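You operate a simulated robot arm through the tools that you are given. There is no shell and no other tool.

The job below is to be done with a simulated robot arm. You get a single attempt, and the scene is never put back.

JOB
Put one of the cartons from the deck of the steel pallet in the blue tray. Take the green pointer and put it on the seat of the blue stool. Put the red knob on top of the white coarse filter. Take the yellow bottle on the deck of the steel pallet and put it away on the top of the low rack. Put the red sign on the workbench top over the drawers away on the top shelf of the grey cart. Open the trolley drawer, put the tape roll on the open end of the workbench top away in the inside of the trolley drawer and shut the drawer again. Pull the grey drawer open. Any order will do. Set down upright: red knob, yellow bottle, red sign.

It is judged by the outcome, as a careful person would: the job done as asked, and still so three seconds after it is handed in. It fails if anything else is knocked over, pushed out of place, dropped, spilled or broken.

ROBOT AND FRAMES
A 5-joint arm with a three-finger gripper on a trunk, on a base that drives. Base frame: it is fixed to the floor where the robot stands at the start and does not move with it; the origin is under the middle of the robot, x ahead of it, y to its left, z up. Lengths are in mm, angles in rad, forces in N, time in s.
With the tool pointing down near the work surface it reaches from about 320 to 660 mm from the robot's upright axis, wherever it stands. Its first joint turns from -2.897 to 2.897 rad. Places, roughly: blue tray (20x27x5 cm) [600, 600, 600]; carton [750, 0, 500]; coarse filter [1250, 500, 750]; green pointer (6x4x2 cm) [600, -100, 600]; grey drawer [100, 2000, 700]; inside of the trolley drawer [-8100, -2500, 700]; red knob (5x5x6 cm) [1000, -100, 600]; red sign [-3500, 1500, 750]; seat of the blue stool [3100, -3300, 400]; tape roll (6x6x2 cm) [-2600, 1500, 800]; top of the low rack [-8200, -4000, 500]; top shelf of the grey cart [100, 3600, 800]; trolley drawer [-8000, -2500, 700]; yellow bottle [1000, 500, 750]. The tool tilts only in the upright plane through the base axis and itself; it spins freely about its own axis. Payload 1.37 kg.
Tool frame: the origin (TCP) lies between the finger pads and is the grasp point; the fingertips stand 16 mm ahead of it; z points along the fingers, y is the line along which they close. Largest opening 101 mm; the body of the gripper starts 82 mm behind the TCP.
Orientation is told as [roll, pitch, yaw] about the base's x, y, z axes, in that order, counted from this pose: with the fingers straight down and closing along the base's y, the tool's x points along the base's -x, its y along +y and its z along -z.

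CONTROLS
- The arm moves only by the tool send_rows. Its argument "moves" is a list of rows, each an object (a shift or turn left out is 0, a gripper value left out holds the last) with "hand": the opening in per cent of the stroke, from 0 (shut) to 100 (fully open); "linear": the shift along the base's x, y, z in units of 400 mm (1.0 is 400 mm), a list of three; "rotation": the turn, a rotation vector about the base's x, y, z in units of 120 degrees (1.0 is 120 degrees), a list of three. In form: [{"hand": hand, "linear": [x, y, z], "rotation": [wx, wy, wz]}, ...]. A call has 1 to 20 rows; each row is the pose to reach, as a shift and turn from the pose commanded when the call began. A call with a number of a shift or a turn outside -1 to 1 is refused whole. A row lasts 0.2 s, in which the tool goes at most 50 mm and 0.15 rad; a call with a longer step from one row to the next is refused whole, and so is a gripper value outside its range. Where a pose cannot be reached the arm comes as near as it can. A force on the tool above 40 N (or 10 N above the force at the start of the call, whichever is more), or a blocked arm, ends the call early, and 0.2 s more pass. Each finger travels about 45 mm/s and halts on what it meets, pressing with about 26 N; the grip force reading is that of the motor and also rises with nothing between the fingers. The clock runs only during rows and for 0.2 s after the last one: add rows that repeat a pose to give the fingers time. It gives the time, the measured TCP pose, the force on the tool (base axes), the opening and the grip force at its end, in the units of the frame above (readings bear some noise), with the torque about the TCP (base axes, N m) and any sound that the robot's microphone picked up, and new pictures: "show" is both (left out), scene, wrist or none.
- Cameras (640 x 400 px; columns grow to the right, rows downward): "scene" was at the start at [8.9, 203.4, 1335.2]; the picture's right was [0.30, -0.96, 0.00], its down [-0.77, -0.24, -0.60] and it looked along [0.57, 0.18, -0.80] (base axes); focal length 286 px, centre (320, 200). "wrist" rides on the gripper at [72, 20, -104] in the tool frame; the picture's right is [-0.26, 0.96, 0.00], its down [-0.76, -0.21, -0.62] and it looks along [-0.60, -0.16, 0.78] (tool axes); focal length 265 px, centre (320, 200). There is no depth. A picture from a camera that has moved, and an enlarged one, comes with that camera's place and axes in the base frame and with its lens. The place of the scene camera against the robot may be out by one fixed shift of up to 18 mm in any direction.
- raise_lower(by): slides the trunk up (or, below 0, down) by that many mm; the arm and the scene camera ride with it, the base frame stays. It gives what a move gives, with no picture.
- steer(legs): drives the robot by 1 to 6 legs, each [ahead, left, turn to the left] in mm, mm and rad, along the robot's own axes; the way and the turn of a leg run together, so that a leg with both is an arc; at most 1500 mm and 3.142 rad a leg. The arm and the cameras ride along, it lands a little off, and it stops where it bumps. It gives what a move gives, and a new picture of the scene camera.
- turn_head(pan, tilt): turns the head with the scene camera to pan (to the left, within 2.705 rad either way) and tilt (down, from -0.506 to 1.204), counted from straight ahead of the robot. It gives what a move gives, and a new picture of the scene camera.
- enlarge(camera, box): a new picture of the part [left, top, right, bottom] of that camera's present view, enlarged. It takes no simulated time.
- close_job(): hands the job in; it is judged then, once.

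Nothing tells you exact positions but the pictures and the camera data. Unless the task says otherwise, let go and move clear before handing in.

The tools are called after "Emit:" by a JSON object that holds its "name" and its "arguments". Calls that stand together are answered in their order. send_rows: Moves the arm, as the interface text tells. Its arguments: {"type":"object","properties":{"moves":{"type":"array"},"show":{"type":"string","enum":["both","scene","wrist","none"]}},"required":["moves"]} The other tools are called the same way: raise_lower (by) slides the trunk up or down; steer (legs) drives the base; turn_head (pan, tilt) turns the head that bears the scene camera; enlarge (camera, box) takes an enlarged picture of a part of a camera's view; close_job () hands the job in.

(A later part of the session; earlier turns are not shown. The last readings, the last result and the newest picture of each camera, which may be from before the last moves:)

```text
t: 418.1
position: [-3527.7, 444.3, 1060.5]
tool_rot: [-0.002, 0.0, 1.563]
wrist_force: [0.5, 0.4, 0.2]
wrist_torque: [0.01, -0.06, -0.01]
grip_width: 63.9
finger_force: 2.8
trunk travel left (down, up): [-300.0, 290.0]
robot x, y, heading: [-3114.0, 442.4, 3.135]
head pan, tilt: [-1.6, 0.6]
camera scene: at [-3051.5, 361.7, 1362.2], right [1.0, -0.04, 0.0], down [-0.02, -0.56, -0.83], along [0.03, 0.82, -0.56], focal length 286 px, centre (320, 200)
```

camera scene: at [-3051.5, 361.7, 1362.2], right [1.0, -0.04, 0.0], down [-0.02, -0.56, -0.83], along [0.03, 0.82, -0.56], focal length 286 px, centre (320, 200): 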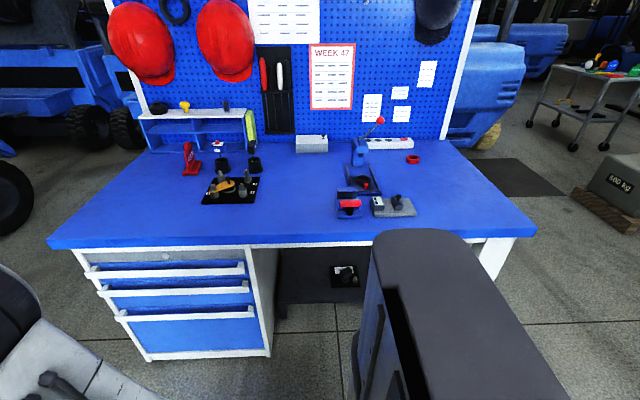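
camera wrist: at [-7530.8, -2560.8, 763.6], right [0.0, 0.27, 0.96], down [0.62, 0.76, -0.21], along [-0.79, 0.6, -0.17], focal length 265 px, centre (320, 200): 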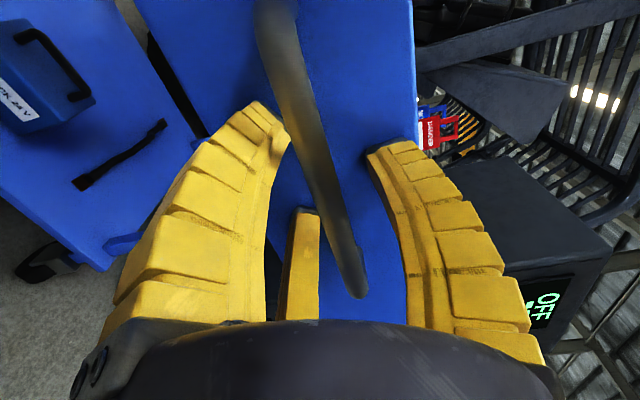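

The bench spans x −3847…−2365. The tape roll (red ring, ≈(−2587, 1510)) is best reached from the bench's east end; the red sign (≈(−3553, 1435)) from the west end. Driving to the east end.

Emit:
{"name": "steer", "arguments": {"legs": [[-1140, 0, 0], [0, -1060, 0]]}}

Emit:
{"name": "turn_head", "arguments": {"pan": 0.0, "tilt": 0.75}}

Emit:
{"name": "enlarge", "arguments": {"camera": "scene", "box": [200, 60, 520, 260]}}

```text
t: 428.9
position: [-2380.5, 1496.8, 1060.7]
tool_rot: [0.001, -0.002, 1.565]
wrist_force: [0.1, -0.3, 0.1]
wrist_torque: [0.03, 0.03, 0.04]
grip_width: 63.9
finger_force: 2.2
trunk travel left (down, up): [-300.0, 290.0]
robot x, y, heading: [-1966.4, 1495.9, 3.136]
head pan, tilt: [-1.6, 0.6]
camera scene: at [-1904.9, 1414.5, 1362.1], right [1.0, -0.03, 0.0], down [-0.02, -0.56, -0.83], along [0.03, 0.82, -0.56], focal length 286 px, centre (320, 200)
```

scene: 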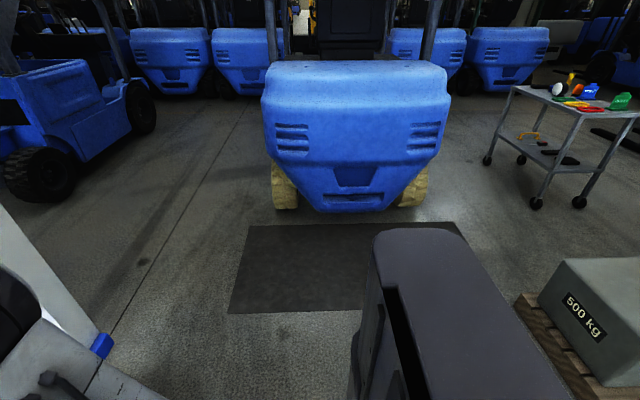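

```text
t: 430.6
position: [-2380.1, 1496.0, 1058.9]
tool_rot: [0.0, 0.0, 1.564]
wrist_force: [-0.6, 0.0, -0.2]
wrist_torque: [0.0, 0.02, 0.0]
grip_width: 64.0
finger_force: 2.7
trunk travel left (down, up): [-300.0, 290.0]
robot x, y, heading: [-1967.0, 1496.3, 3.136]
head pan, tilt: [0.0, 0.75]
camera scene: at [-1990.8, 1326.6, 1349.3], right [0.01, 1.0, 0.0], down [0.68, 0.0, -0.73], along [-0.73, 0.0, -0.68], focal length 286 px, centre (320, 200)
```

scene: 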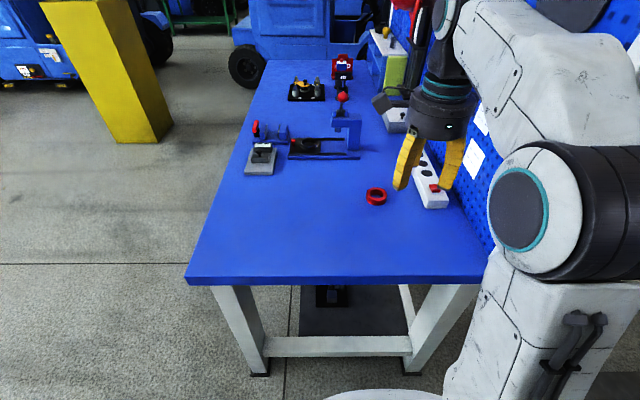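

```text
2.00 times, centred on (360, 160) of scene
camera zoom: at [-1990.8, 1326.6, 1349.3], right [0.01, 1.0, 0.0], down [0.68, 0.0, -0.73], along [-0.73, 0.0, -0.68], focal length 571 px, centre (240, 280)
```

zoom: 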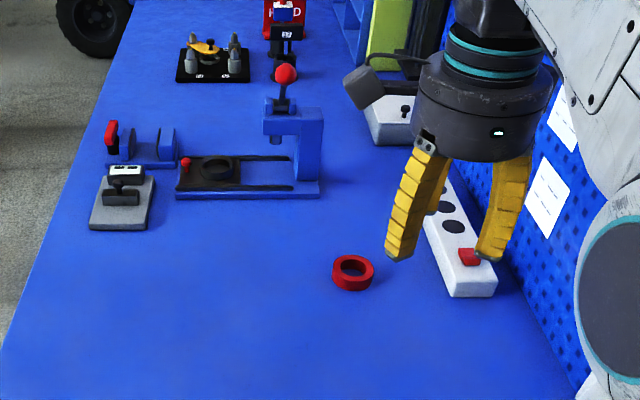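

The tape roll is the red ring at about (−2606, 1490). Moving 60 mm closer and bringing the hand over it.

Emit:
{"name": "steer", "arguments": {"legs": [[60, 0, 0.005]]}}

Emit:
{"name": "send_rows", "arguments": {"moves": [{"hand": 85, "linear": [-0.1, 0, -0.05]}, {"linear": [-0.2, -0.01, -0.1]}, {"linear": [-0.3, -0.01, -0.15]}, {"linear": [-0.36, -0.01, -0.25]}, {"linear": [-0.36, -0.01, -0.32]}, {"linear": [-0.36, -0.01, -0.32]}], "show": "wrist"}}

```text
t: 431.6
position: [-2441.0, 1493.6, 1059.5]
tool_rot: [-0.002, 0.001, 1.568]
wrist_force: [-0.3, -0.5, -0.5]
wrist_torque: [-0.01, -0.03, -0.03]
grip_width: 63.8
finger_force: 2.4
trunk travel left (down, up): [-300.0, 290.0]
robot x, y, heading: [-2026.3, 1491.8, -3.143]
head pan, tilt: [0.0, 0.75]
camera scene: at [-2050.3, 1326.6, 1349.2], right [0.0, 1.0, 0.0], down [0.68, 0.0, -0.73], along [-0.73, 0.0, -0.68], focal length 286 px, centre (320, 200)
```

scene: 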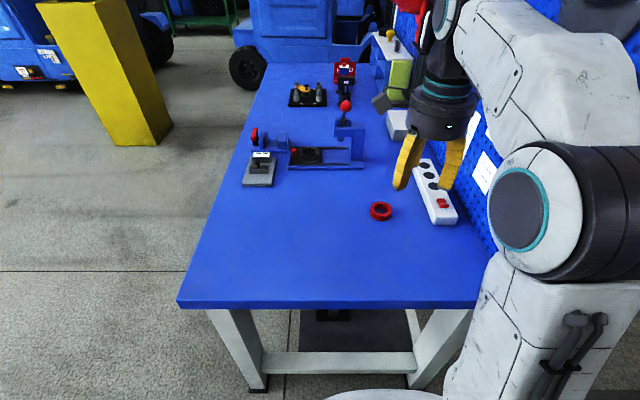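

```text
t: 433.0
position: [-2584.6, 1491.6, 931.8]
tool_rot: [-0.002, 0.0, 1.57]
wrist_force: [-0.1, -0.7, 0.4]
wrist_torque: [-0.03, -0.03, -0.01]
grip_width: 87.7
finger_force: 1.5
trunk travel left (down, up): [-300.0, 290.0]
robot x, y, heading: [-2027.2, 1496.6, -3.141]
head pan, tilt: [0.0, 0.75]
camera wrist: at [-2605.6, 1417.2, 1035.2], right [-0.96, 0.27, 0.0], down [0.21, 0.76, 0.62], along [0.17, 0.6, -0.78], focal length 265 px, centre (320, 200)
```

wrist: 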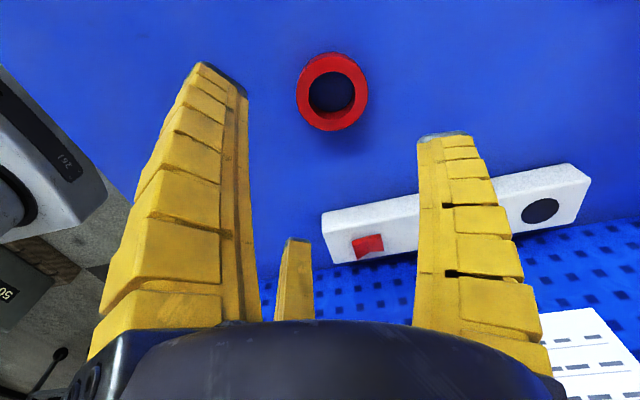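

Emit:
{"name": "send_rows", "arguments": {"moves": [{"hand": 85, "linear": [-0.028, -0.016, -0.06]}, {"linear": [-0.028, -0.016, -0.15]}, {"linear": [-0.028, -0.016, -0.19]}, {"linear": [-0.028, -0.016, -0.19]}], "show": "wrist"}}

```text
t: 434.0
position: [-2596.0, 1482.9, 855.8]
tool_rot: [-0.001, 0.0, 1.568]
wrist_force: [0.4, 0.7, 0.3]
wrist_torque: [0.02, 0.02, 0.01]
grip_width: 87.6
finger_force: 1.2
trunk travel left (down, up): [-300.0, 290.0]
robot x, y, heading: [-2025.6, 1493.8, -3.145]
head pan, tilt: [0.0, 0.75]
camera wrist: at [-2616.6, 1410.7, 958.9], right [-0.96, 0.27, 0.0], down [0.21, 0.76, 0.62], along [0.17, 0.6, -0.78], focal length 265 px, centre (320, 200)
```

wrist: 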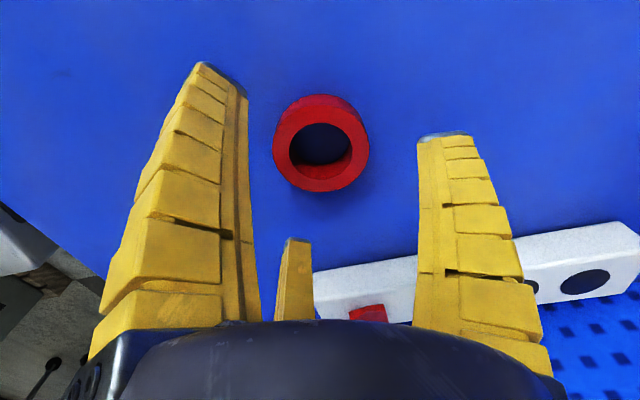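

Ring top ≈ (−2596, 1480, 821), bench ≈ 800. Descending.

Emit:
{"name": "send_rows", "arguments": {"moves": [{"hand": 85, "linear": [0, -0.006, -0.05]}, {"linear": [0, -0.006, -0.08]}, {"linear": [0, -0.006, -0.09]}, {"linear": [0, -0.006, -0.09]}], "show": "wrist"}}

```text
t: 435.0
position: [-2595.1, 1481.1, 820.3]
tool_rot: [-0.002, -0.001, 1.568]
wrist_force: [0.2, 0.0, 0.2]
wrist_torque: [0.03, 0.02, 0.01]
grip_width: 87.3
finger_force: 0.9
trunk travel left (down, up): [-300.0, 290.0]
robot x, y, heading: [-2022.0, 1495.2, -3.141]
head pan, tilt: [0.0, 0.75]
camera wrist: at [-2616.2, 1407.8, 923.1], right [-0.96, 0.27, 0.0], down [0.21, 0.76, 0.62], along [0.17, 0.6, -0.78], focal length 265 px, centre (320, 200)
```

wrist: 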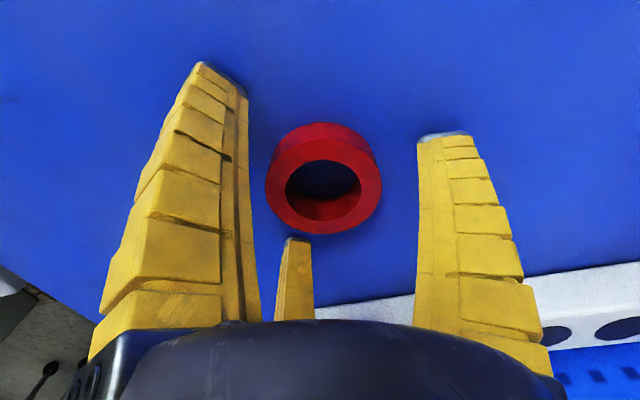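

Emit:
{"name": "send_rows", "arguments": {"moves": [{"hand": 85, "linear": [0, 0, -0.006]}, {"hand": 70, "linear": [0, 0, -0.008]}, {"hand": 60, "linear": [0, 0, -0.008]}, {"hand": 40, "linear": [0, 0, -0.008]}, {"hand": 40, "linear": [0, 0, -0.008]}, {"hand": 40, "linear": [0, 0, -0.008]}, {"hand": 40, "linear": [0, 0, -0.008]}], "show": "wrist"}}

```text
t: 436.6
position: [-2596.4, 1480.8, 817.9]
tool_rot: [0.0, 0.001, 1.568]
wrist_force: [-0.7, 2.1, 2.4]
wrist_torque: [0.0, 0.02, 0.0]
grip_width: 56.3
finger_force: 26.3
trunk travel left (down, up): [-300.0, 290.0]
robot x, y, heading: [-2026.4, 1495.4, -3.143]
head pan, tilt: [0.0, 0.75]
camera wrist: at [-2616.2, 1408.0, 920.1], right [-0.96, 0.27, 0.0], down [0.21, 0.76, 0.62], along [0.17, 0.6, -0.78], focal length 265 px, centre (320, 200)
```

wrist: 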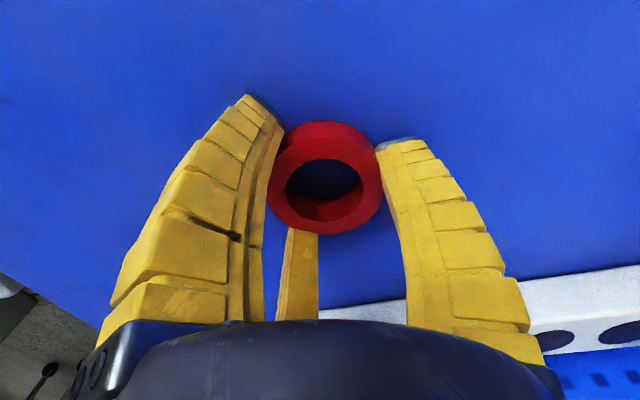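

Gripped (56 mm, 26 N). Lifting and retracting.

Emit:
{"name": "send_rows", "arguments": {"moves": [{"hand": 40, "linear": [0, 0, 0.03]}, {"linear": [0, 0, 0.12]}, {"linear": [0, 0, 0.23]}, {"linear": [0.05, 0, 0.33]}, {"linear": [0.14, 0, 0.4]}, {"linear": [0.25, 0.01, 0.45]}, {"linear": [0.36, 0.02, 0.45]}, {"linear": [0.42, 0.02, 0.45]}, {"linear": [0.42, 0.02, 0.45]}], "show": "both"}}

```text
t: 438.6
position: [-2428.0, 1488.6, 996.6]
tool_rot: [0.001, 0.001, 1.569]
wrist_force: [0.2, 0.1, -0.6]
wrist_torque: [0.02, 0.0, 0.01]
grip_width: 55.3
finger_force: 25.6
trunk travel left (down, up): [-300.0, 290.0]
robot x, y, heading: [-2026.2, 1495.6, -3.14]
head pan, tilt: [0.0, 0.75]
camera scene: at [-2049.7, 1326.5, 1349.2], right [0.0, 1.0, 0.0], down [0.68, 0.0, -0.73], along [-0.73, 0.0, -0.68], focal length 286 px, centre (320, 200)
camera wrist: at [-2448.2, 1415.1, 1099.5], right [-0.96, 0.27, 0.0], down [0.21, 0.76, 0.62], along [0.17, 0.6, -0.78], focal length 265 px, centre (320, 200)
```

scene: 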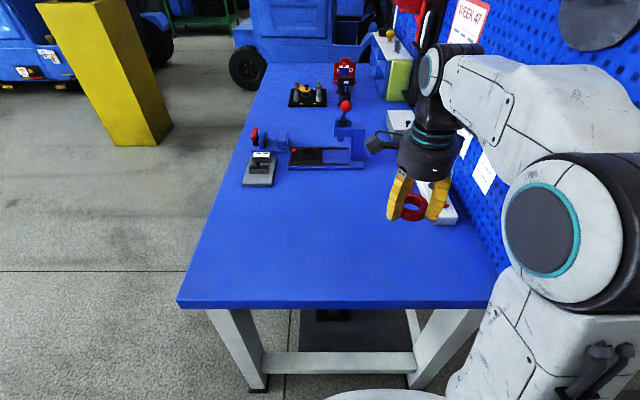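
wrist: 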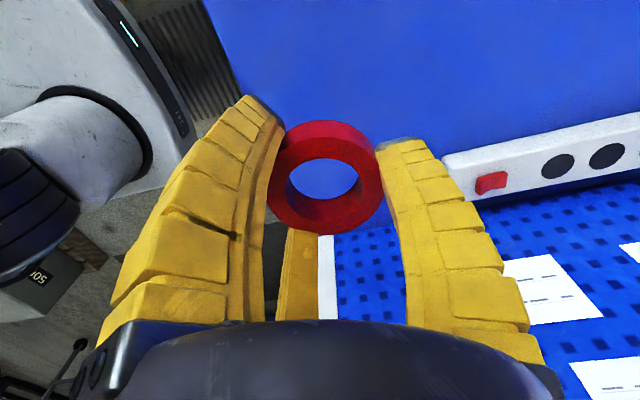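

Tape roll held. Retracing the route back to the trolley.

Emit:
{"name": "steer", "arguments": {"legs": [[-60, 1050, 0], [1400, 0, 0], [1150, 60, 0], [390, 100, 0], [460, 400, 0], [1500, 0, 0]]}}

```text
t: 468.3
position: [-7271.8, -178.7, 996.7]
tool_rot: [-0.002, 0.001, 1.59]
wrist_force: [0.1, 0.5, -0.4]
wrist_torque: [0.01, -0.01, 0.01]
grip_width: 52.8
finger_force: 26.5
trunk travel left (down, up): [-300.0, 290.0]
robot x, y, heading: [-6867.9, -163.8, -3.121]
head pan, tilt: [0.0, 0.75]
camera scene: at [-6889.6, -333.0, 1349.3], right [-0.02, 1.0, 0.0], down [0.68, 0.01, -0.73], along [-0.73, -0.01, -0.68], focal length 286 px, centre (320, 200)
```

scene: 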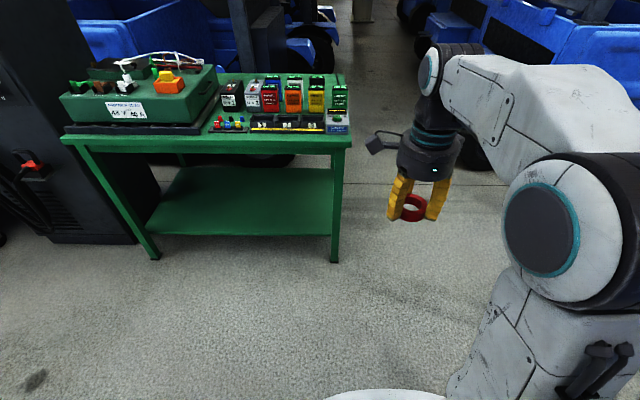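

Emit:
{"name": "steer", "arguments": {"legs": [[150, 0, -0.02], [0, 1160, 0], [0, 1150, 0]]}}

Emit:
{"name": "turn_head", "arguments": {"pan": 0.0, "tilt": 0.75}}

```text
t: 480.6
position: [-7433.3, -2477.6, 996.9]
tool_rot: [-0.002, 0.0, 1.557]
wrist_force: [-0.3, -0.2, -0.6]
wrist_torque: [0.01, 0.02, -0.01]
grip_width: 52.8
finger_force: 25.6
trunk travel left (down, up): [-300.0, 290.0]
robot x, y, heading: [-7029.9, -2475.4, 3.131]
head pan, tilt: [0.0, 0.75]
camera scene: at [-7057.1, -2644.2, 1349.3], right [0.01, 1.0, 0.0], down [0.68, -0.01, -0.73], along [-0.73, 0.01, -0.68], focal length 286 px, centre (320, 200)
```

scene: 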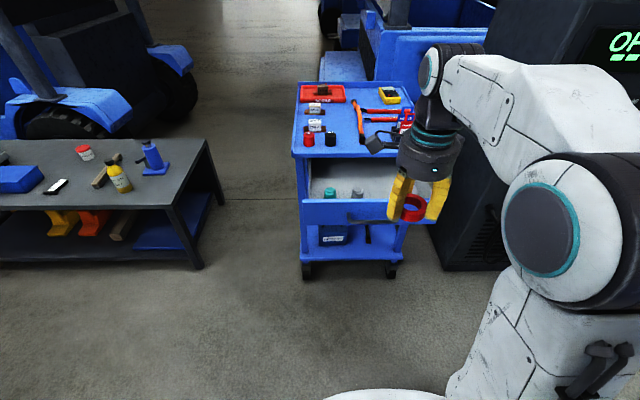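

```text
t: 481.2
position: [-7434.3, -2477.7, 996.4]
tool_rot: [-0.002, 0.0, 1.558]
wrist_force: [-0.5, 0.6, -0.3]
wrist_torque: [0.01, -0.03, 0.02]
grip_width: 52.8
finger_force: 26.1
trunk travel left (down, up): [-300.0, 290.0]
robot x, y, heading: [-7029.6, -2475.7, 3.126]
head pan, tilt: [0.0, 0.75]
camera scene: at [-7057.1, -2644.2, 1349.3], right [0.01, 1.0, 0.0], down [0.68, -0.01, -0.73], along [-0.73, 0.01, -0.68], focal length 286 px, centre (320, 200)
```

scene: 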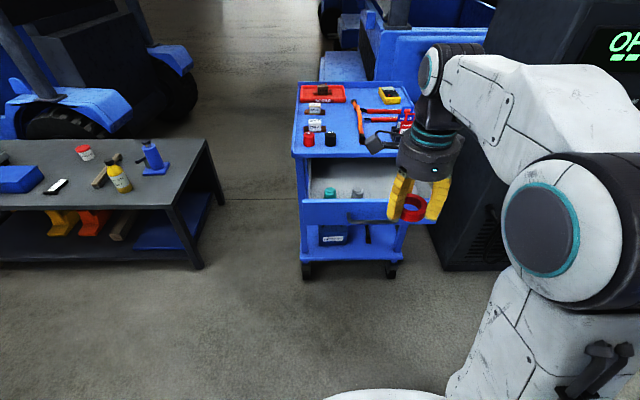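

The drawer holds two small cans at its front-left, so I'll aim for its right half. Raising the trunk for a better look inside.

Emit:
{"name": "raise_lower", "arguments": {"by": 250}}

Emit:
{"name": "steer", "arguments": {"legs": [[170, -60, 0.012]]}}

Emit:
{"name": "turn_head", "arguments": {"pan": 0.1, "tilt": 0.95}}

Emit:
{"name": "enlarge", "arguments": {"camera": "scene", "box": [220, 60, 480, 240]}}

```text
t: 483.8
position: [-7434.7, -2476.7, 1245.1]
tool_rot: [-0.001, -0.001, 1.556]
wrist_force: [0.1, 0.9, 0.0]
wrist_torque: [-0.02, -0.02, 0.0]
grip_width: 52.9
finger_force: 26.3
trunk travel left (down, up): [-550.0, 40.0]
robot x, y, heading: [-7032.2, -2477.0, 3.13]
head pan, tilt: [0.0, 0.75]
```

```text
t: 485.3
position: [-7604.2, -2421.3, 1246.6]
tool_rot: [-0.003, 0.0, 1.57]
wrist_force: [-0.7, -0.1, -0.7]
wrist_torque: [-0.02, -0.03, -0.01]
grip_width: 52.9
finger_force: 25.9
trunk travel left (down, up): [-550.0, 40.0]
robot x, y, heading: [-7200.1, -2418.3, -3.139]
head pan, tilt: [0.0, 0.75]
camera scene: at [-7225.1, -2583.4, 1599.3], right [0.0, 1.0, 0.0], down [0.68, 0.0, -0.73], along [-0.73, 0.0, -0.68], focal length 286 px, centre (320, 200)
```

scene: 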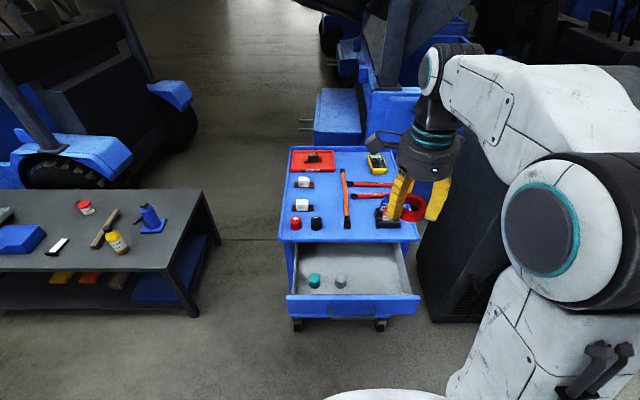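

```text
t: 486.1
position: [-7602.2, -2422.4, 1246.3]
tool_rot: [-0.001, -0.001, 1.57]
wrist_force: [0.3, 0.4, -1.1]
wrist_torque: [-0.01, -0.01, 0.02]
grip_width: 52.6
finger_force: 25.9
trunk travel left (down, up): [-550.0, 40.0]
robot x, y, heading: [-7199.2, -2412.8, -3.139]
head pan, tilt: [0.099, 0.949]
camera scene: at [-7213.4, -2591.0, 1583.8], right [-0.1, 0.99, 0.0], down [0.81, 0.08, -0.58], along [-0.58, -0.06, -0.81], focal length 286 px, centre (320, 200)
```

scene: 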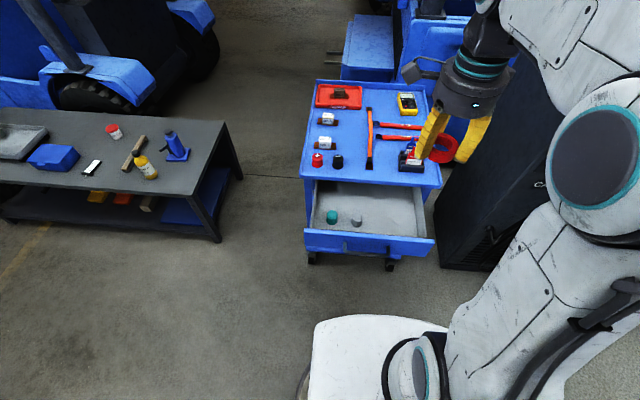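

```text
2.22 times, centred on (350, 150) of scene
camera zoom: at [-7213.4, -2591.0, 1583.8], right [-0.1, 0.99, 0.0], down [0.81, 0.08, -0.58], along [-0.58, -0.06, -0.81], focal length 635 px, centre (253, 311)
```

zoom: 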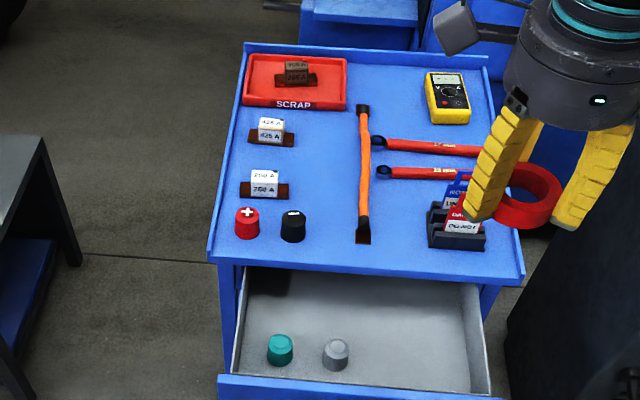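

Free space in the drawer's right half: target (−7765, −2390). Lowering the trunk and moving the tape over it.

Emit:
{"name": "raise_lower", "arguments": {"by": -250}}

Emit:
{"name": "send_rows", "arguments": {"moves": [{"hand": 40, "linear": [-0.1, 0.02, 0]}, {"linear": [-0.2, 0.04, 0]}, {"linear": [-0.3, 0.06, -0.02]}, {"linear": [-0.4, 0.08, -0.06]}, {"linear": [-0.4, 0.08, -0.17]}, {"linear": [-0.4, 0.08, -0.28]}, {"linear": [-0.4, 0.08, -0.35]}, {"linear": [-0.4, 0.08, -0.35]}], "show": "both"}}

Emit:
{"name": "enlarge", "arguments": {"camera": "scene", "box": [260, 60, 500, 260]}}

```text
t: 488.6
position: [-7601.7, -2422.1, 995.7]
tool_rot: [-0.003, 0.0, 1.569]
wrist_force: [-0.3, 0.1, -0.9]
wrist_torque: [0.0, -0.04, -0.01]
grip_width: 52.8
finger_force: 25.7
trunk travel left (down, up): [-300.0, 290.0]
robot x, y, heading: [-7198.8, -2414.6, -3.142]
head pan, tilt: [0.099, 0.949]
```

```text
t: 490.4
position: [-7762.4, -2389.6, 855.2]
tool_rot: [-0.003, 0.001, 1.57]
wrist_force: [-0.2, 0.0, -0.9]
wrist_torque: [-0.01, 0.0, 0.01]
grip_width: 52.9
finger_force: 25.6
trunk travel left (down, up): [-300.0, 290.0]
robot x, y, heading: [-7201.0, -2416.4, -3.141]
head pan, tilt: [0.099, 0.949]
camera scene: at [-7213.5, -2591.0, 1333.7], right [-0.1, 0.99, 0.0], down [0.81, 0.08, -0.58], along [-0.58, -0.06, -0.81], focal length 286 px, centre (320, 200)
camera wrist: at [-7782.8, -2463.1, 958.9], right [-0.96, 0.27, 0.0], down [0.21, 0.76, 0.62], along [0.17, 0.6, -0.78], focal length 265 px, centre (320, 200)
```

scene: 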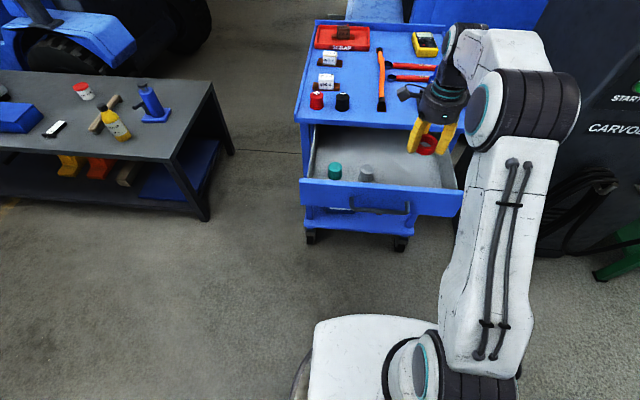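
wrist: 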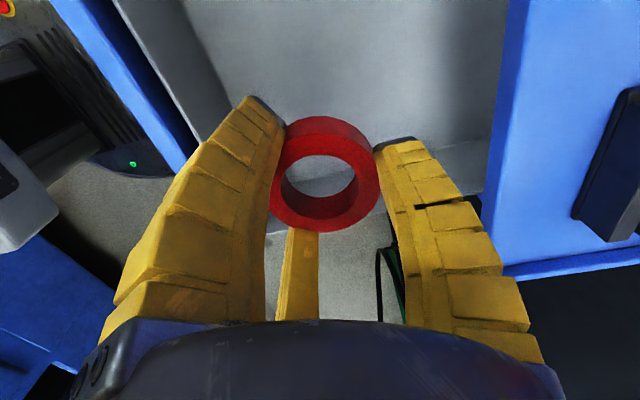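

```text
2.00 times, centred on (380, 160) of scene
camera zoom: at [-7213.5, -2591.0, 1333.7], right [-0.1, 0.99, 0.0], down [0.81, 0.08, -0.58], along [-0.58, -0.06, -0.81], focal length 571 px, centre (200, 280)
```

zoom: 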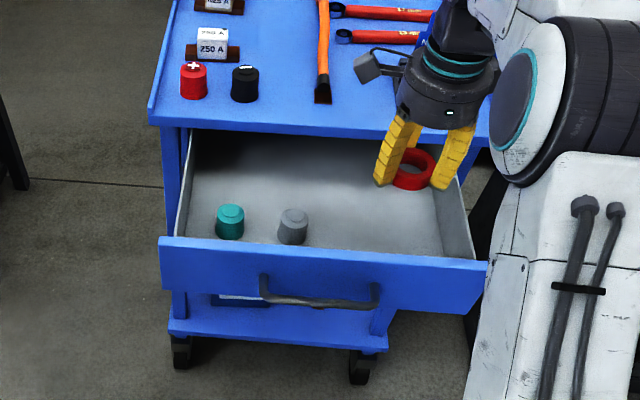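

Clear all round. Lowering into the drawer (shifting 15 mm toward its middle).

Emit:
{"name": "send_rows", "arguments": {"moves": [{"hand": 40, "linear": [0, -0.0375, -0.05]}, {"linear": [0, -0.0375, -0.15]}, {"linear": [0, -0.0375, -0.22]}, {"linear": [0, -0.0375, -0.28]}, {"linear": [0, -0.0375, -0.31]}, {"linear": [0, -0.0375, -0.31]}], "show": "wrist"}}

```text
t: 491.8
position: [-7762.4, -2405.7, 732.0]
tool_rot: [-0.002, 0.001, 1.571]
wrist_force: [0.3, -0.2, -0.6]
wrist_torque: [-0.03, 0.0, 0.01]
grip_width: 52.7
finger_force: 26.4
trunk travel left (down, up): [-300.0, 290.0]
robot x, y, heading: [-7198.0, -2414.0, -3.142]
head pan, tilt: [0.099, 0.949]
camera wrist: at [-7782.6, -2478.4, 835.0], right [-0.96, 0.27, 0.0], down [0.21, 0.76, 0.62], along [0.17, 0.6, -0.78], focal length 265 px, centre (320, 200)
```

wrist: 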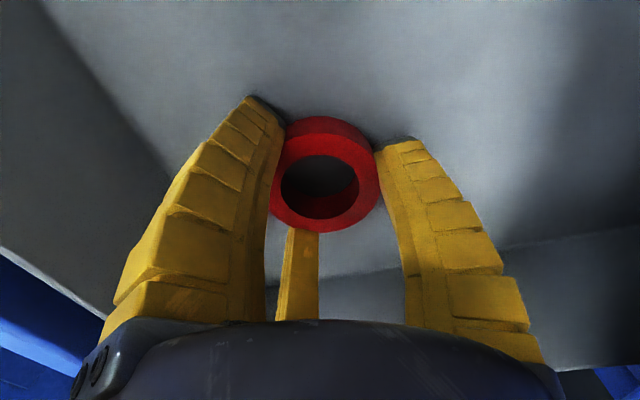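

Emit:
{"name": "send_rows", "arguments": {"moves": [{"hand": 40, "linear": [0, 0, -0.01]}, {"hand": 40, "linear": [0, 0, -0.02]}, {"hand": 40, "linear": [0, 0, -0.03]}, {"hand": 40, "linear": [0, 0, -0.03]}], "show": "none"}}

```text
t: 492.8
position: [-7762.1, -2405.8, 724.7]
tool_rot: [0.008, 0.001, 1.569]
wrist_force: [-0.5, 0.5, 32.0]
wrist_torque: [0.07, -0.26, 0.01]
grip_width: 54.9
finger_force: 25.8
trunk travel left (down, up): [-300.0, 290.0]
robot x, y, heading: [-7199.3, -2413.5, -3.139]
head pan, tilt: [0.099, 0.949]
```

Contact with the drawer floor. Easing up and releasing, then lifting out.

Emit:
{"name": "send_rows", "arguments": {"moves": [{"hand": 42, "linear": [0, 0, 0.012]}, {"hand": 60, "linear": [0, 0, 0.014]}, {"hand": 70, "linear": [0, 0, 0.014]}, {"hand": 70, "linear": [0, 0, 0.014]}, {"hand": 70, "linear": [0, 0, 0.06]}, {"hand": 70, "linear": [0, 0, 0.16]}, {"hand": 70, "linear": [0, 0, 0.27]}, {"hand": 70, "linear": [0, 0, 0.38]}, {"hand": 70, "linear": [0, 0, 0.45]}, {"hand": 70, "linear": [0, 0, 0.45]}], "show": "both"}}

```text
t: 495.0
position: [-7763.3, -2405.2, 898.9]
tool_rot: [-0.001, 0.0, 1.572]
wrist_force: [-0.8, -0.2, 0.0]
wrist_torque: [0.04, -0.03, 0.01]
grip_width: 73.5
finger_force: 1.8
trunk travel left (down, up): [-300.0, 290.0]
robot x, y, heading: [-7198.4, -2414.3, -3.14]
head pan, tilt: [0.099, 0.949]
camera scene: at [-7213.3, -2591.0, 1333.7], right [-0.1, 0.99, 0.0], down [0.81, 0.08, -0.58], along [-0.58, -0.06, -0.81], focal length 286 px, centre (320, 200)
camera wrist: at [-7783.5, -2478.8, 1003.3], right [-0.96, 0.27, 0.0], down [0.21, 0.76, 0.62], along [0.17, 0.6, -0.78], focal length 265 px, centre (320, 200)
```

scene: 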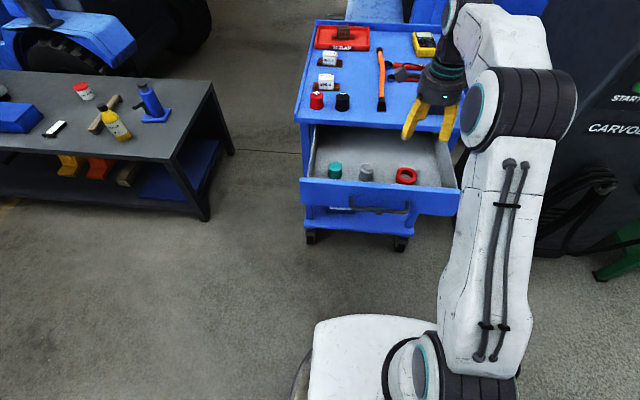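
wrist: 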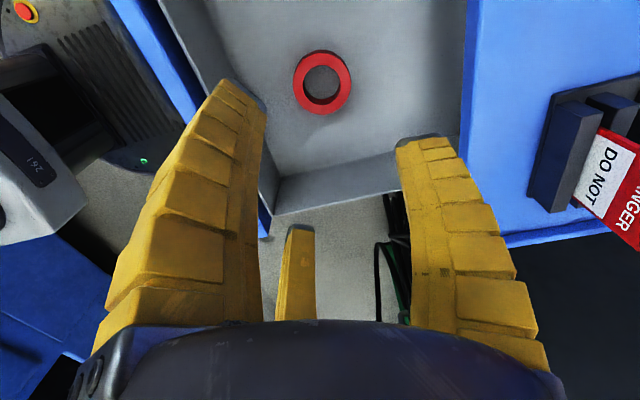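

The tape roll lies in the drawer. Now I'll close the fist, come down in front of the handle and push the drawer shut.

Emit:
{"name": "send_rows", "arguments": {"moves": [{"hand": 0, "linear": [0.1, -0.04, 0]}, {"linear": [0.2, -0.08, 0]}, {"linear": [0.3, -0.13, 0]}, {"linear": [0.4, -0.18, 0]}, {"linear": [0.47, -0.21, 0]}, {"linear": [0.47, -0.21, -0.1]}, {"linear": [0.47, -0.21, -0.2]}, {"linear": [0.47, -0.21, -0.3]}, {"linear": [0.47, -0.21, -0.37]}, {"linear": [0.47, -0.21, -0.37]}], "show": "both"}}

Emit:
{"name": "enlarge", "arguments": {"camera": "scene", "box": [260, 100, 500, 280]}}

```text
t: 497.2
position: [-7574.4, -2488.7, 751.8]
tool_rot: [-0.003, 0.0, 1.569]
wrist_force: [-0.8, 0.5, 0.6]
wrist_torque: [-0.03, -0.01, 0.0]
grip_width: 0.0
finger_force: 26.1
trunk travel left (down, up): [-300.0, 290.0]
robot x, y, heading: [-7200.7, -2413.9, -3.14]
head pan, tilt: [0.099, 0.949]
camera scene: at [-7213.4, -2591.1, 1333.7], right [-0.1, 0.99, 0.0], down [0.81, 0.08, -0.58], along [-0.58, -0.06, -0.81], focal length 286 px, centre (320, 200)
camera wrist: at [-7594.3, -2561.9, 854.2], right [-0.96, 0.27, 0.0], down [0.21, 0.76, 0.62], along [0.17, 0.6, -0.78], focal length 265 px, centre (320, 200)
```

scene: 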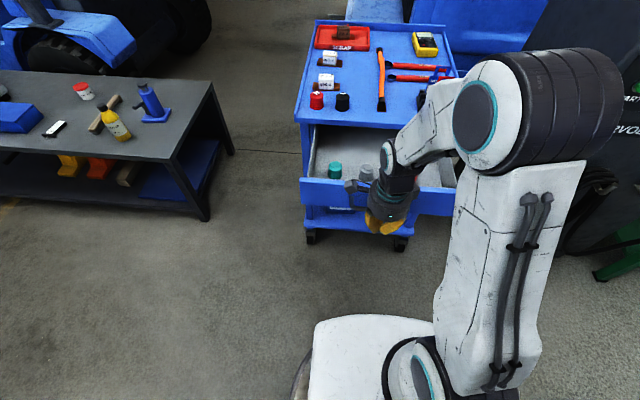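
wrist: 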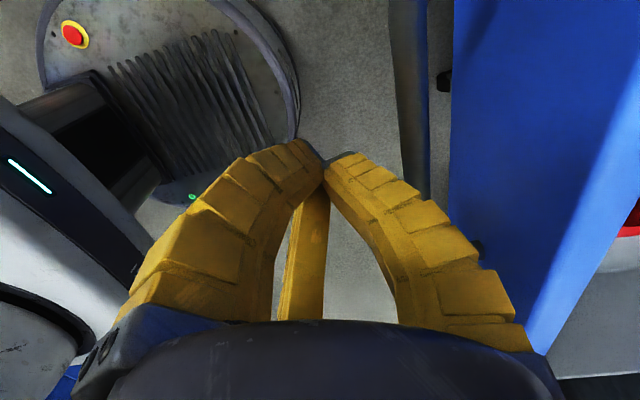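

```text
2.22 times, centred on (380, 190) of scene
camera zoom: at [-7213.4, -2591.1, 1333.7], right [-0.1, 0.99, 0.0], down [0.81, 0.08, -0.58], along [-0.58, -0.06, -0.81], focal length 635 px, centre (187, 222)
```

zoom: 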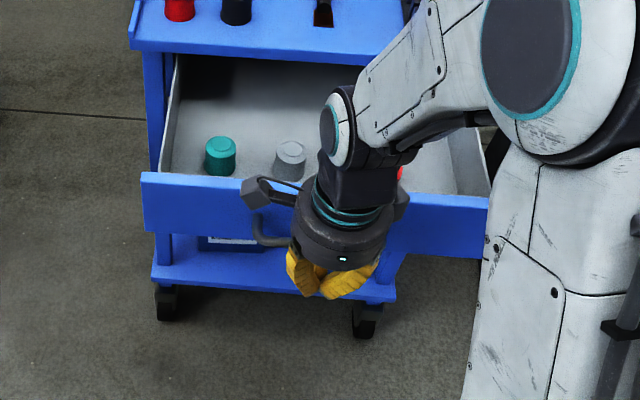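

I'll lower the fist so its knuckles meet the handle at z≈745 below the trolley's rim, then push slowly.

Emit:
{"name": "send_rows", "arguments": {"moves": [{"hand": 0, "linear": [0.07, 0, 0]}, {"linear": [0.07, 0, -0.06]}, {"linear": [0.07, 0, -0.115]}, {"linear": [0.0, 0, -0.115]}, {"linear": [-0.05, 0, -0.115]}, {"linear": [-0.1, 0, -0.115]}, {"linear": [-0.15, 0, -0.115]}, {"linear": [-0.2, 0, -0.115]}, {"linear": [-0.25, 0, -0.115]}, {"linear": [-0.3, 0, -0.115]}, {"linear": [-0.35, 0, -0.115]}, {"linear": [-0.35, 0, -0.115]}], "show": "both"}}

```text
t: 499.8
position: [-7715.4, -2489.6, 706.5]
tool_rot: [0.0, 0.0, 1.571]
wrist_force: [-0.8, 0.1, 0.4]
wrist_torque: [0.05, -0.01, 0.0]
grip_width: 0.1
finger_force: 25.6
trunk travel left (down, up): [-300.0, 290.0]
robot x, y, heading: [-7201.7, -2416.4, -3.142]
head pan, tilt: [0.099, 0.949]
camera scene: at [-7213.5, -2591.0, 1333.7], right [-0.1, 0.99, 0.0], down [0.81, 0.08, -0.58], along [-0.58, -0.06, -0.81], focal length 286 px, centre (320, 200)
camera wrist: at [-7735.7, -2562.9, 809.4], right [-0.96, 0.27, 0.0], down [0.21, 0.76, 0.62], along [0.17, 0.6, -0.78], focal length 265 px, centre (320, 200)
```

scene: 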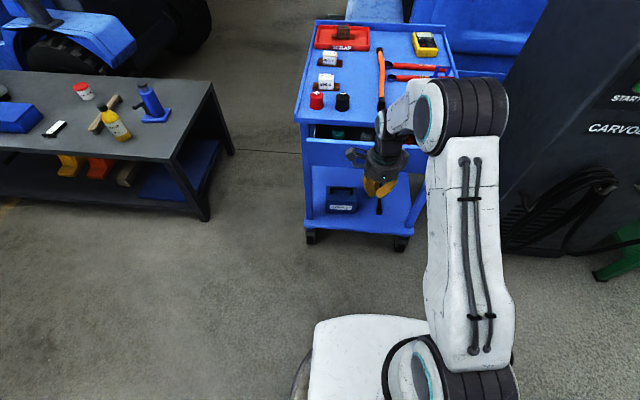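
wrist: 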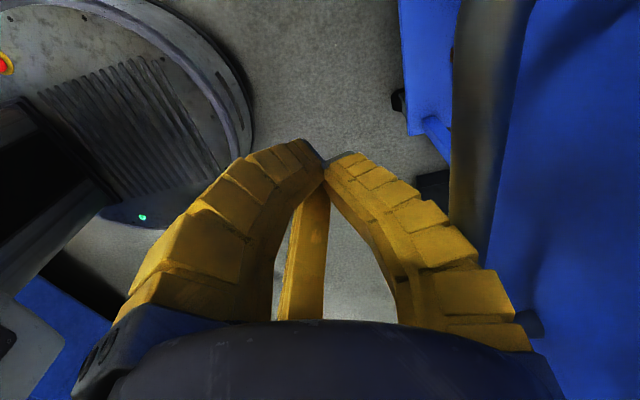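

The drawer is closing. Continuing slowly to the stop.

Emit:
{"name": "send_rows", "arguments": {"moves": [{"hand": 0, "linear": [-0.03, 0, 0]}, {"linear": [-0.06, 0, 0]}, {"linear": [-0.09, 0, 0]}, {"linear": [-0.12, 0, 0]}, {"linear": [-0.15, 0, 0]}, {"linear": [-0.17, 0, 0]}, {"linear": [-0.185, 0, 0]}, {"linear": [-0.2, 0, 0]}, {"linear": [-0.2, 0, 0]}], "show": "both"}}

Emit:
{"name": "enlarge", "arguments": {"camera": "scene", "box": [280, 80, 480, 260]}}

```text
t: 501.8
position: [-7794.1, -2490.2, 705.7]
tool_rot: [-0.001, -0.001, 1.571]
wrist_force: [-0.4, -1.4, -0.3]
wrist_torque: [0.04, -0.01, 0.02]
grip_width: 0.0
finger_force: 25.6
trunk travel left (down, up): [-300.0, 290.0]
robot x, y, heading: [-7198.2, -2413.8, -3.141]
head pan, tilt: [0.099, 0.949]
camera scene: at [-7213.4, -2591.1, 1333.7], right [-0.1, 0.99, 0.0], down [0.81, 0.08, -0.58], along [-0.58, -0.06, -0.81], focal length 286 px, centre (320, 200)
camera wrist: at [-7815.2, -2562.7, 809.5], right [-0.96, 0.27, 0.0], down [0.21, 0.76, 0.62], along [0.17, 0.6, -0.78], focal length 265 px, centre (320, 200)
```

scene: 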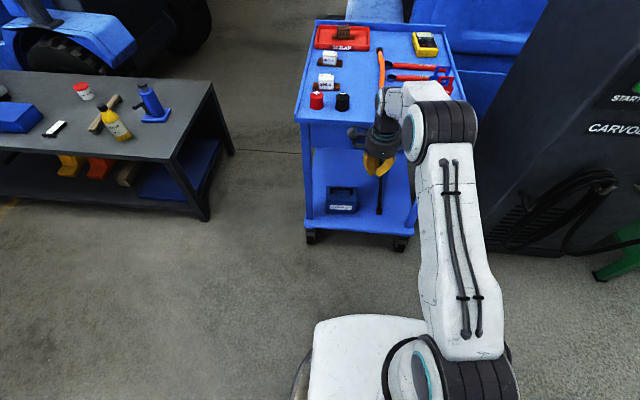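
wrist: 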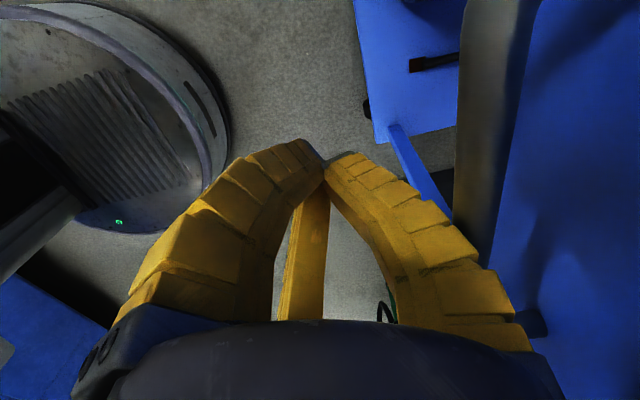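

```text
2.22 times, centred on (380, 170) of scene
camera zoom: at [-7213.4, -2591.1, 1333.7], right [-0.1, 0.99, 0.0], down [0.81, 0.08, -0.58], along [-0.58, -0.06, -0.81], focal length 635 px, centre (187, 267)
```

zoom: 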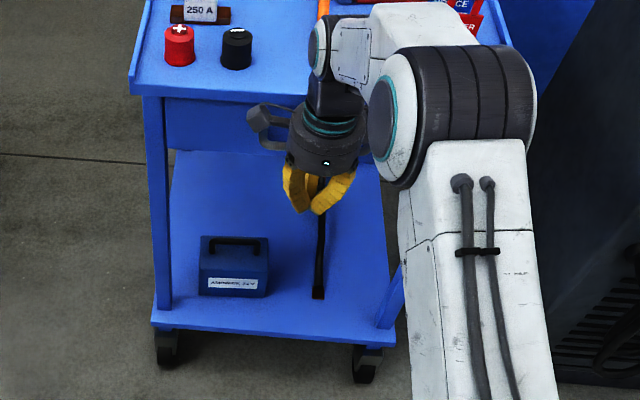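

Almost shut; pressing the last millimetres while feeling for the stop.

Emit:
{"name": "send_rows", "arguments": {"moves": [{"hand": 0, "linear": [-0.01, 0, 0]}, {"linear": [-0.02, 0, 0]}, {"linear": [-0.025, 0, 0]}, {"linear": [-0.025, 0, 0]}], "show": "none"}}

Emit:
{"name": "enlarge", "arguments": {"camera": "scene", "box": [280, 80, 480, 260]}}

```text
t: 502.8
position: [-7802.9, -2489.0, 705.4]
tool_rot: [0.001, 0.0, 1.57]
wrist_force: [16.7, 0.0, 5.5]
wrist_torque: [-0.03, 0.93, 0.07]
grip_width: 0.0
finger_force: 25.6
trunk travel left (down, up): [-300.0, 290.0]
robot x, y, heading: [-7196.8, -2414.7, -3.143]
head pan, tilt: [0.099, 0.949]
```

```text
2.22 times, centred on (380, 170) of scene
camera zoom: at [-7210.7, -2591.0, 1333.8], right [-0.1, 0.99, 0.0], down [0.81, 0.08, -0.58], along [-0.58, -0.06, -0.81], focal length 635 px, centre (187, 267)
```

zoom: 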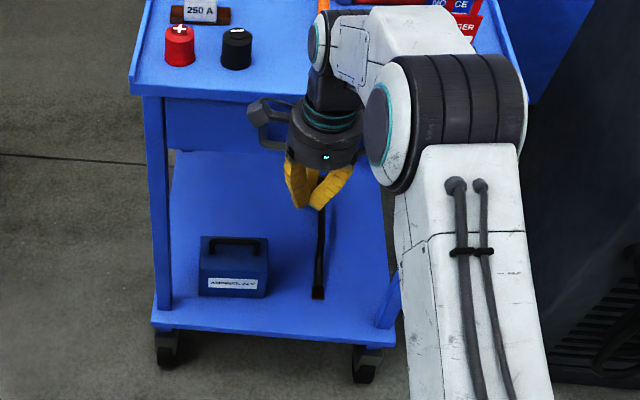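

Firm resistance at handle height: the drawer is at its stop. Backing off to check.

Emit:
{"name": "send_rows", "arguments": {"moves": [{"hand": 0, "linear": [0.06, 0, 0]}, {"linear": [0.16, 0, 0]}, {"linear": [0.27, 0, 0]}, {"linear": [0.38, 0, 0.05]}, {"linear": [0.46, 0, 0.12]}, {"linear": [0.5, 0, 0.22]}, {"linear": [0.5, 0, 0.33]}, {"linear": [0.5, 0, 0.44]}, {"linear": [0.5, 0.1, 0.5]}, {"linear": [0.5, 0.15, 0.55]}], "show": "scene"}}

Emit:
{"name": "enlarge", "arguments": {"camera": "scene", "box": [280, 80, 480, 260]}}

```text
t: 505.0
position: [-7603.9, -2428.9, 924.6]
tool_rot: [-0.002, -0.001, 1.571]
wrist_force: [0.0, 0.4, -0.4]
wrist_torque: [0.0, -0.02, 0.02]
grip_width: 0.0
finger_force: 25.6
trunk travel left (down, up): [-300.0, 290.0]
robot x, y, heading: [-7199.5, -2412.5, -3.134]
head pan, tilt: [0.099, 0.949]
camera scene: at [-7213.3, -2590.8, 1333.7], right [-0.1, 0.99, 0.0], down [0.81, 0.08, -0.58], along [-0.58, -0.06, -0.81], focal length 286 px, centre (320, 200)
```

scene: 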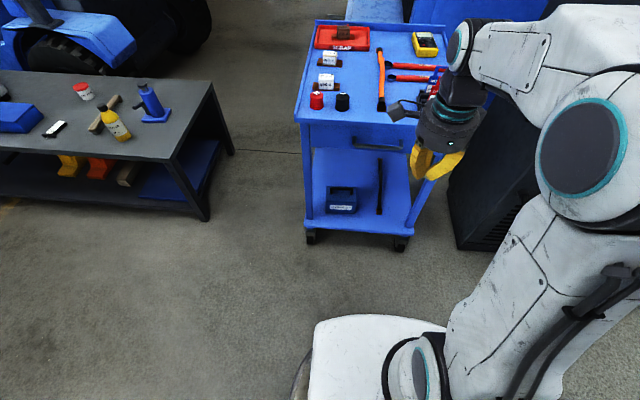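

```text
2.22 times, centred on (380, 170) of scene
camera zoom: at [-7213.3, -2590.8, 1333.7], right [-0.1, 0.99, 0.0], down [0.81, 0.08, -0.58], along [-0.58, -0.06, -0.81], focal length 635 px, centre (187, 267)
```

zoom: 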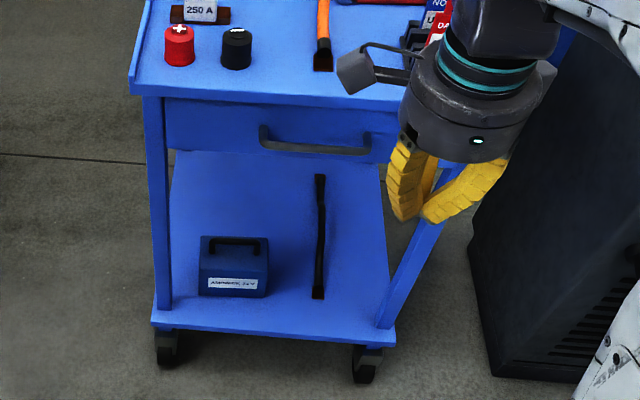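

Drawer shut with the tape inside, trolley undisturbed. Now back to the workbench's west end for the red sign.

Emit:
{"name": "steer", "arguments": {"legs": [[-150, -1150, 0], [0, -1130, 0], [-1400, 0, 0], [-290, 0, 0], [-466, -400, 0], [-200, -100, 0]]}}

Emit:
{"name": "turn_head", "arguments": {"pan": -1.9, "tilt": 0.5}}

Emit:
{"name": "turn_head", "arguments": {"pan": -1.2, "tilt": 0.5}}

```text
t: 528.8
position: [-5078.3, 311.6, 926.7]
tool_rot: [-0.003, -0.001, 1.553]
wrist_force: [1.0, 0.0, -0.2]
wrist_torque: [0.01, -0.01, -0.03]
grip_width: 0.0
finger_force: 25.9
trunk travel left (down, up): [-300.0, 290.0]
robot x, y, heading: [-4673.1, 320.3, 3.124]
head pan, tilt: [0.099, 0.949]
camera scene: at [-4691.5, 142.8, 1333.7], right [-0.08, 1.0, 0.0], down [0.81, 0.07, -0.58], along [-0.58, -0.05, -0.81], focal length 286 px, centre (320, 200)
```

scene: 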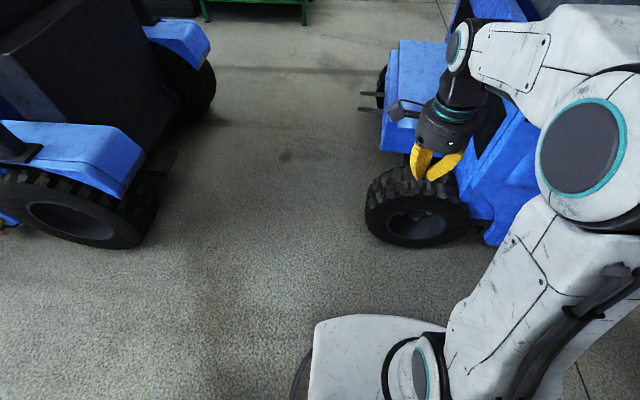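

```text
t: 530.8
position: [-5080.6, 312.4, 926.3]
tool_rot: [-0.002, -0.001, 1.553]
wrist_force: [0.5, 0.5, -1.2]
wrist_torque: [0.0, -0.02, 0.02]
grip_width: 0.0
finger_force: 25.6
trunk travel left (down, up): [-300.0, 290.0]
robot x, y, heading: [-4674.4, 320.9, 3.129]
head pan, tilt: [-1.901, 0.499]
camera scene: at [-4588.2, 234.2, 1371.2], right [0.94, -0.34, 0.0], down [-0.16, -0.45, -0.88], along [0.3, 0.83, -0.48], focal length 286 px, centre (320, 200)
```

scene: 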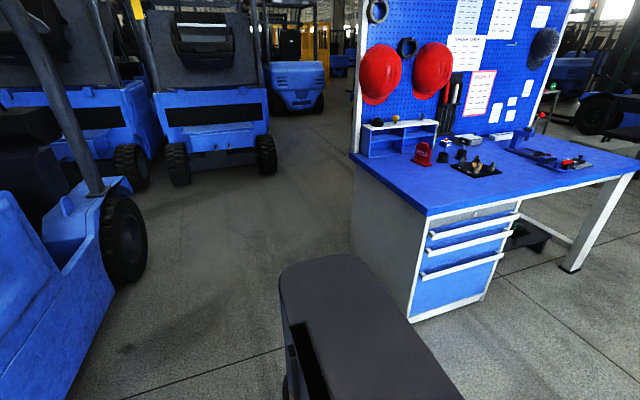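

```text
t: 531.8
position: [-5078.6, 312.5, 924.8]
tool_rot: [0.0, 0.0, 1.552]
wrist_force: [-0.5, 0.3, -0.3]
wrist_torque: [0.03, 0.0, 0.04]
grip_width: 0.4
finger_force: 26.4
trunk travel left (down, up): [-300.0, 290.0]
robot x, y, heading: [-4669.7, 321.7, 3.121]
head pan, tilt: [-1.201, 0.499]
camera scene: at [-4650.5, 234.1, 1371.2], right [0.94, 0.34, 0.0], down [0.16, -0.45, -0.88], along [-0.3, 0.82, -0.48], focal length 286 px, centre (320, 200)
```

scene: 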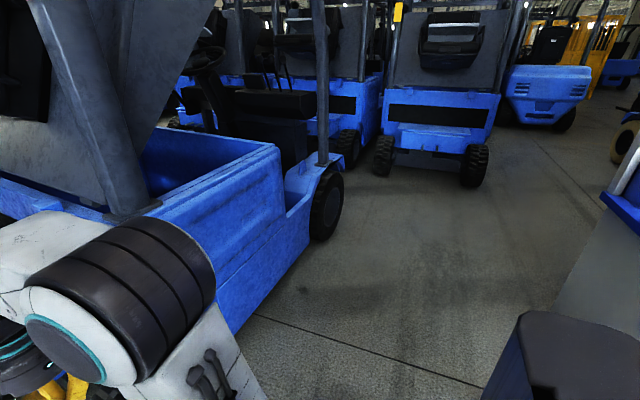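

West of the bench there is ~1.3 m of free floor. I'll turn around to face east and approach the bench's west end.

Emit:
{"name": "steer", "arguments": {"legs": [[-110, -480, 0], [0, 0, -3.12], [0, 640, 0], [300, 0, 0]]}}

Emit:
{"name": "turn_head", "arguments": {"pan": 0.0, "tilt": 0.7}}

Emit:
{"name": "enlarge", "arguments": {"camera": "scene", "box": [200, 60, 520, 260]}}

```text
t: 546.8
position: [-3852.0, 1440.2, 925.1]
tool_rot: [-0.002, -0.001, -1.58]
wrist_force: [-0.4, -0.6, -1.8]
wrist_torque: [0.01, 0.01, 0.0]
grip_width: 0.0
finger_force: 26.1
trunk travel left (down, up): [-300.0, 290.0]
robot x, y, heading: [-4258.2, 1431.7, -0.012]
head pan, tilt: [-1.201, 0.499]
camera scene: at [-4285.4, 1525.6, 1371.2], right [-0.93, -0.36, 0.0], down [-0.17, 0.45, -0.88], along [0.31, -0.82, -0.48], focal length 286 px, centre (320, 200)
```

scene: 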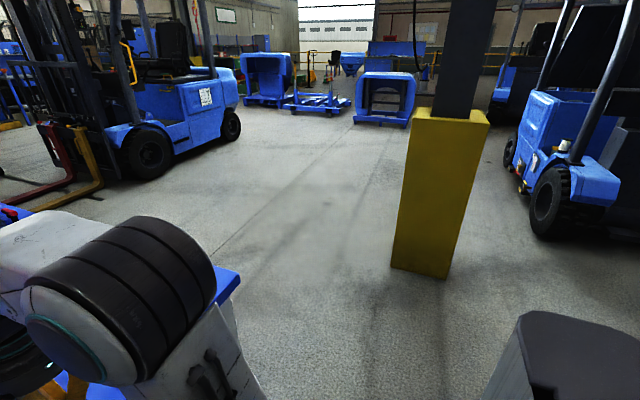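

```text
t: 548.2
position: [-3853.9, 1441.0, 924.8]
tool_rot: [-0.002, -0.001, -1.579]
wrist_force: [0.6, 0.3, -0.5]
wrist_torque: [-0.01, -0.01, -0.02]
grip_width: 0.0
finger_force: 25.6
trunk travel left (down, up): [-300.0, 290.0]
robot x, y, heading: [-4255.7, 1431.7, -0.006]
head pan, tilt: [0.0, 0.7]
camera scene: at [-4232.9, 1610.0, 1353.5], right [-0.01, -1.0, 0.0], down [-0.64, 0.0, -0.77], along [0.77, -0.01, -0.64], focal length 286 px, centre (320, 200)
```

scene: 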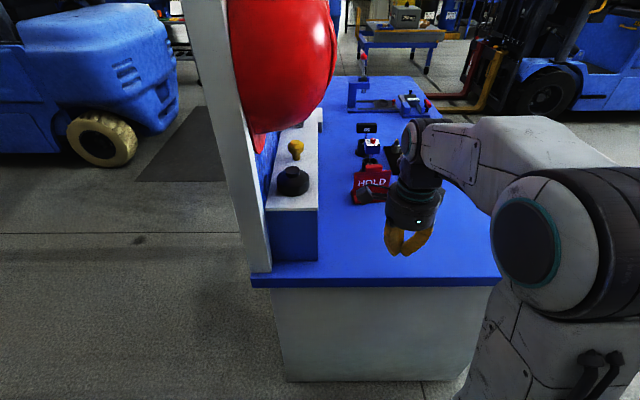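

```text
2.00 times, centred on (360, 160) of scene
camera zoom: at [-4232.9, 1610.0, 1353.5], right [-0.01, -1.0, 0.0], down [-0.64, 0.0, -0.77], along [0.77, -0.01, -0.64], focal length 571 px, centre (240, 280)
```

zoom: 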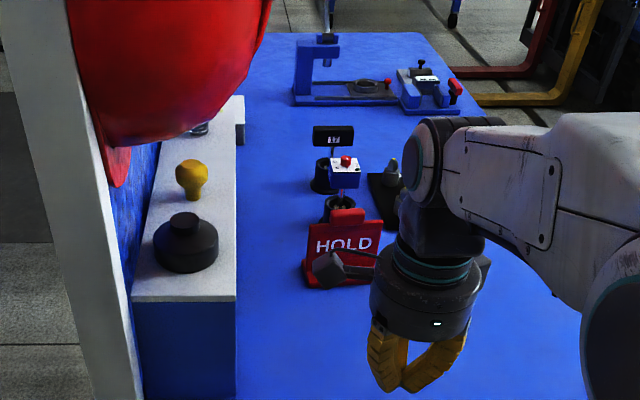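

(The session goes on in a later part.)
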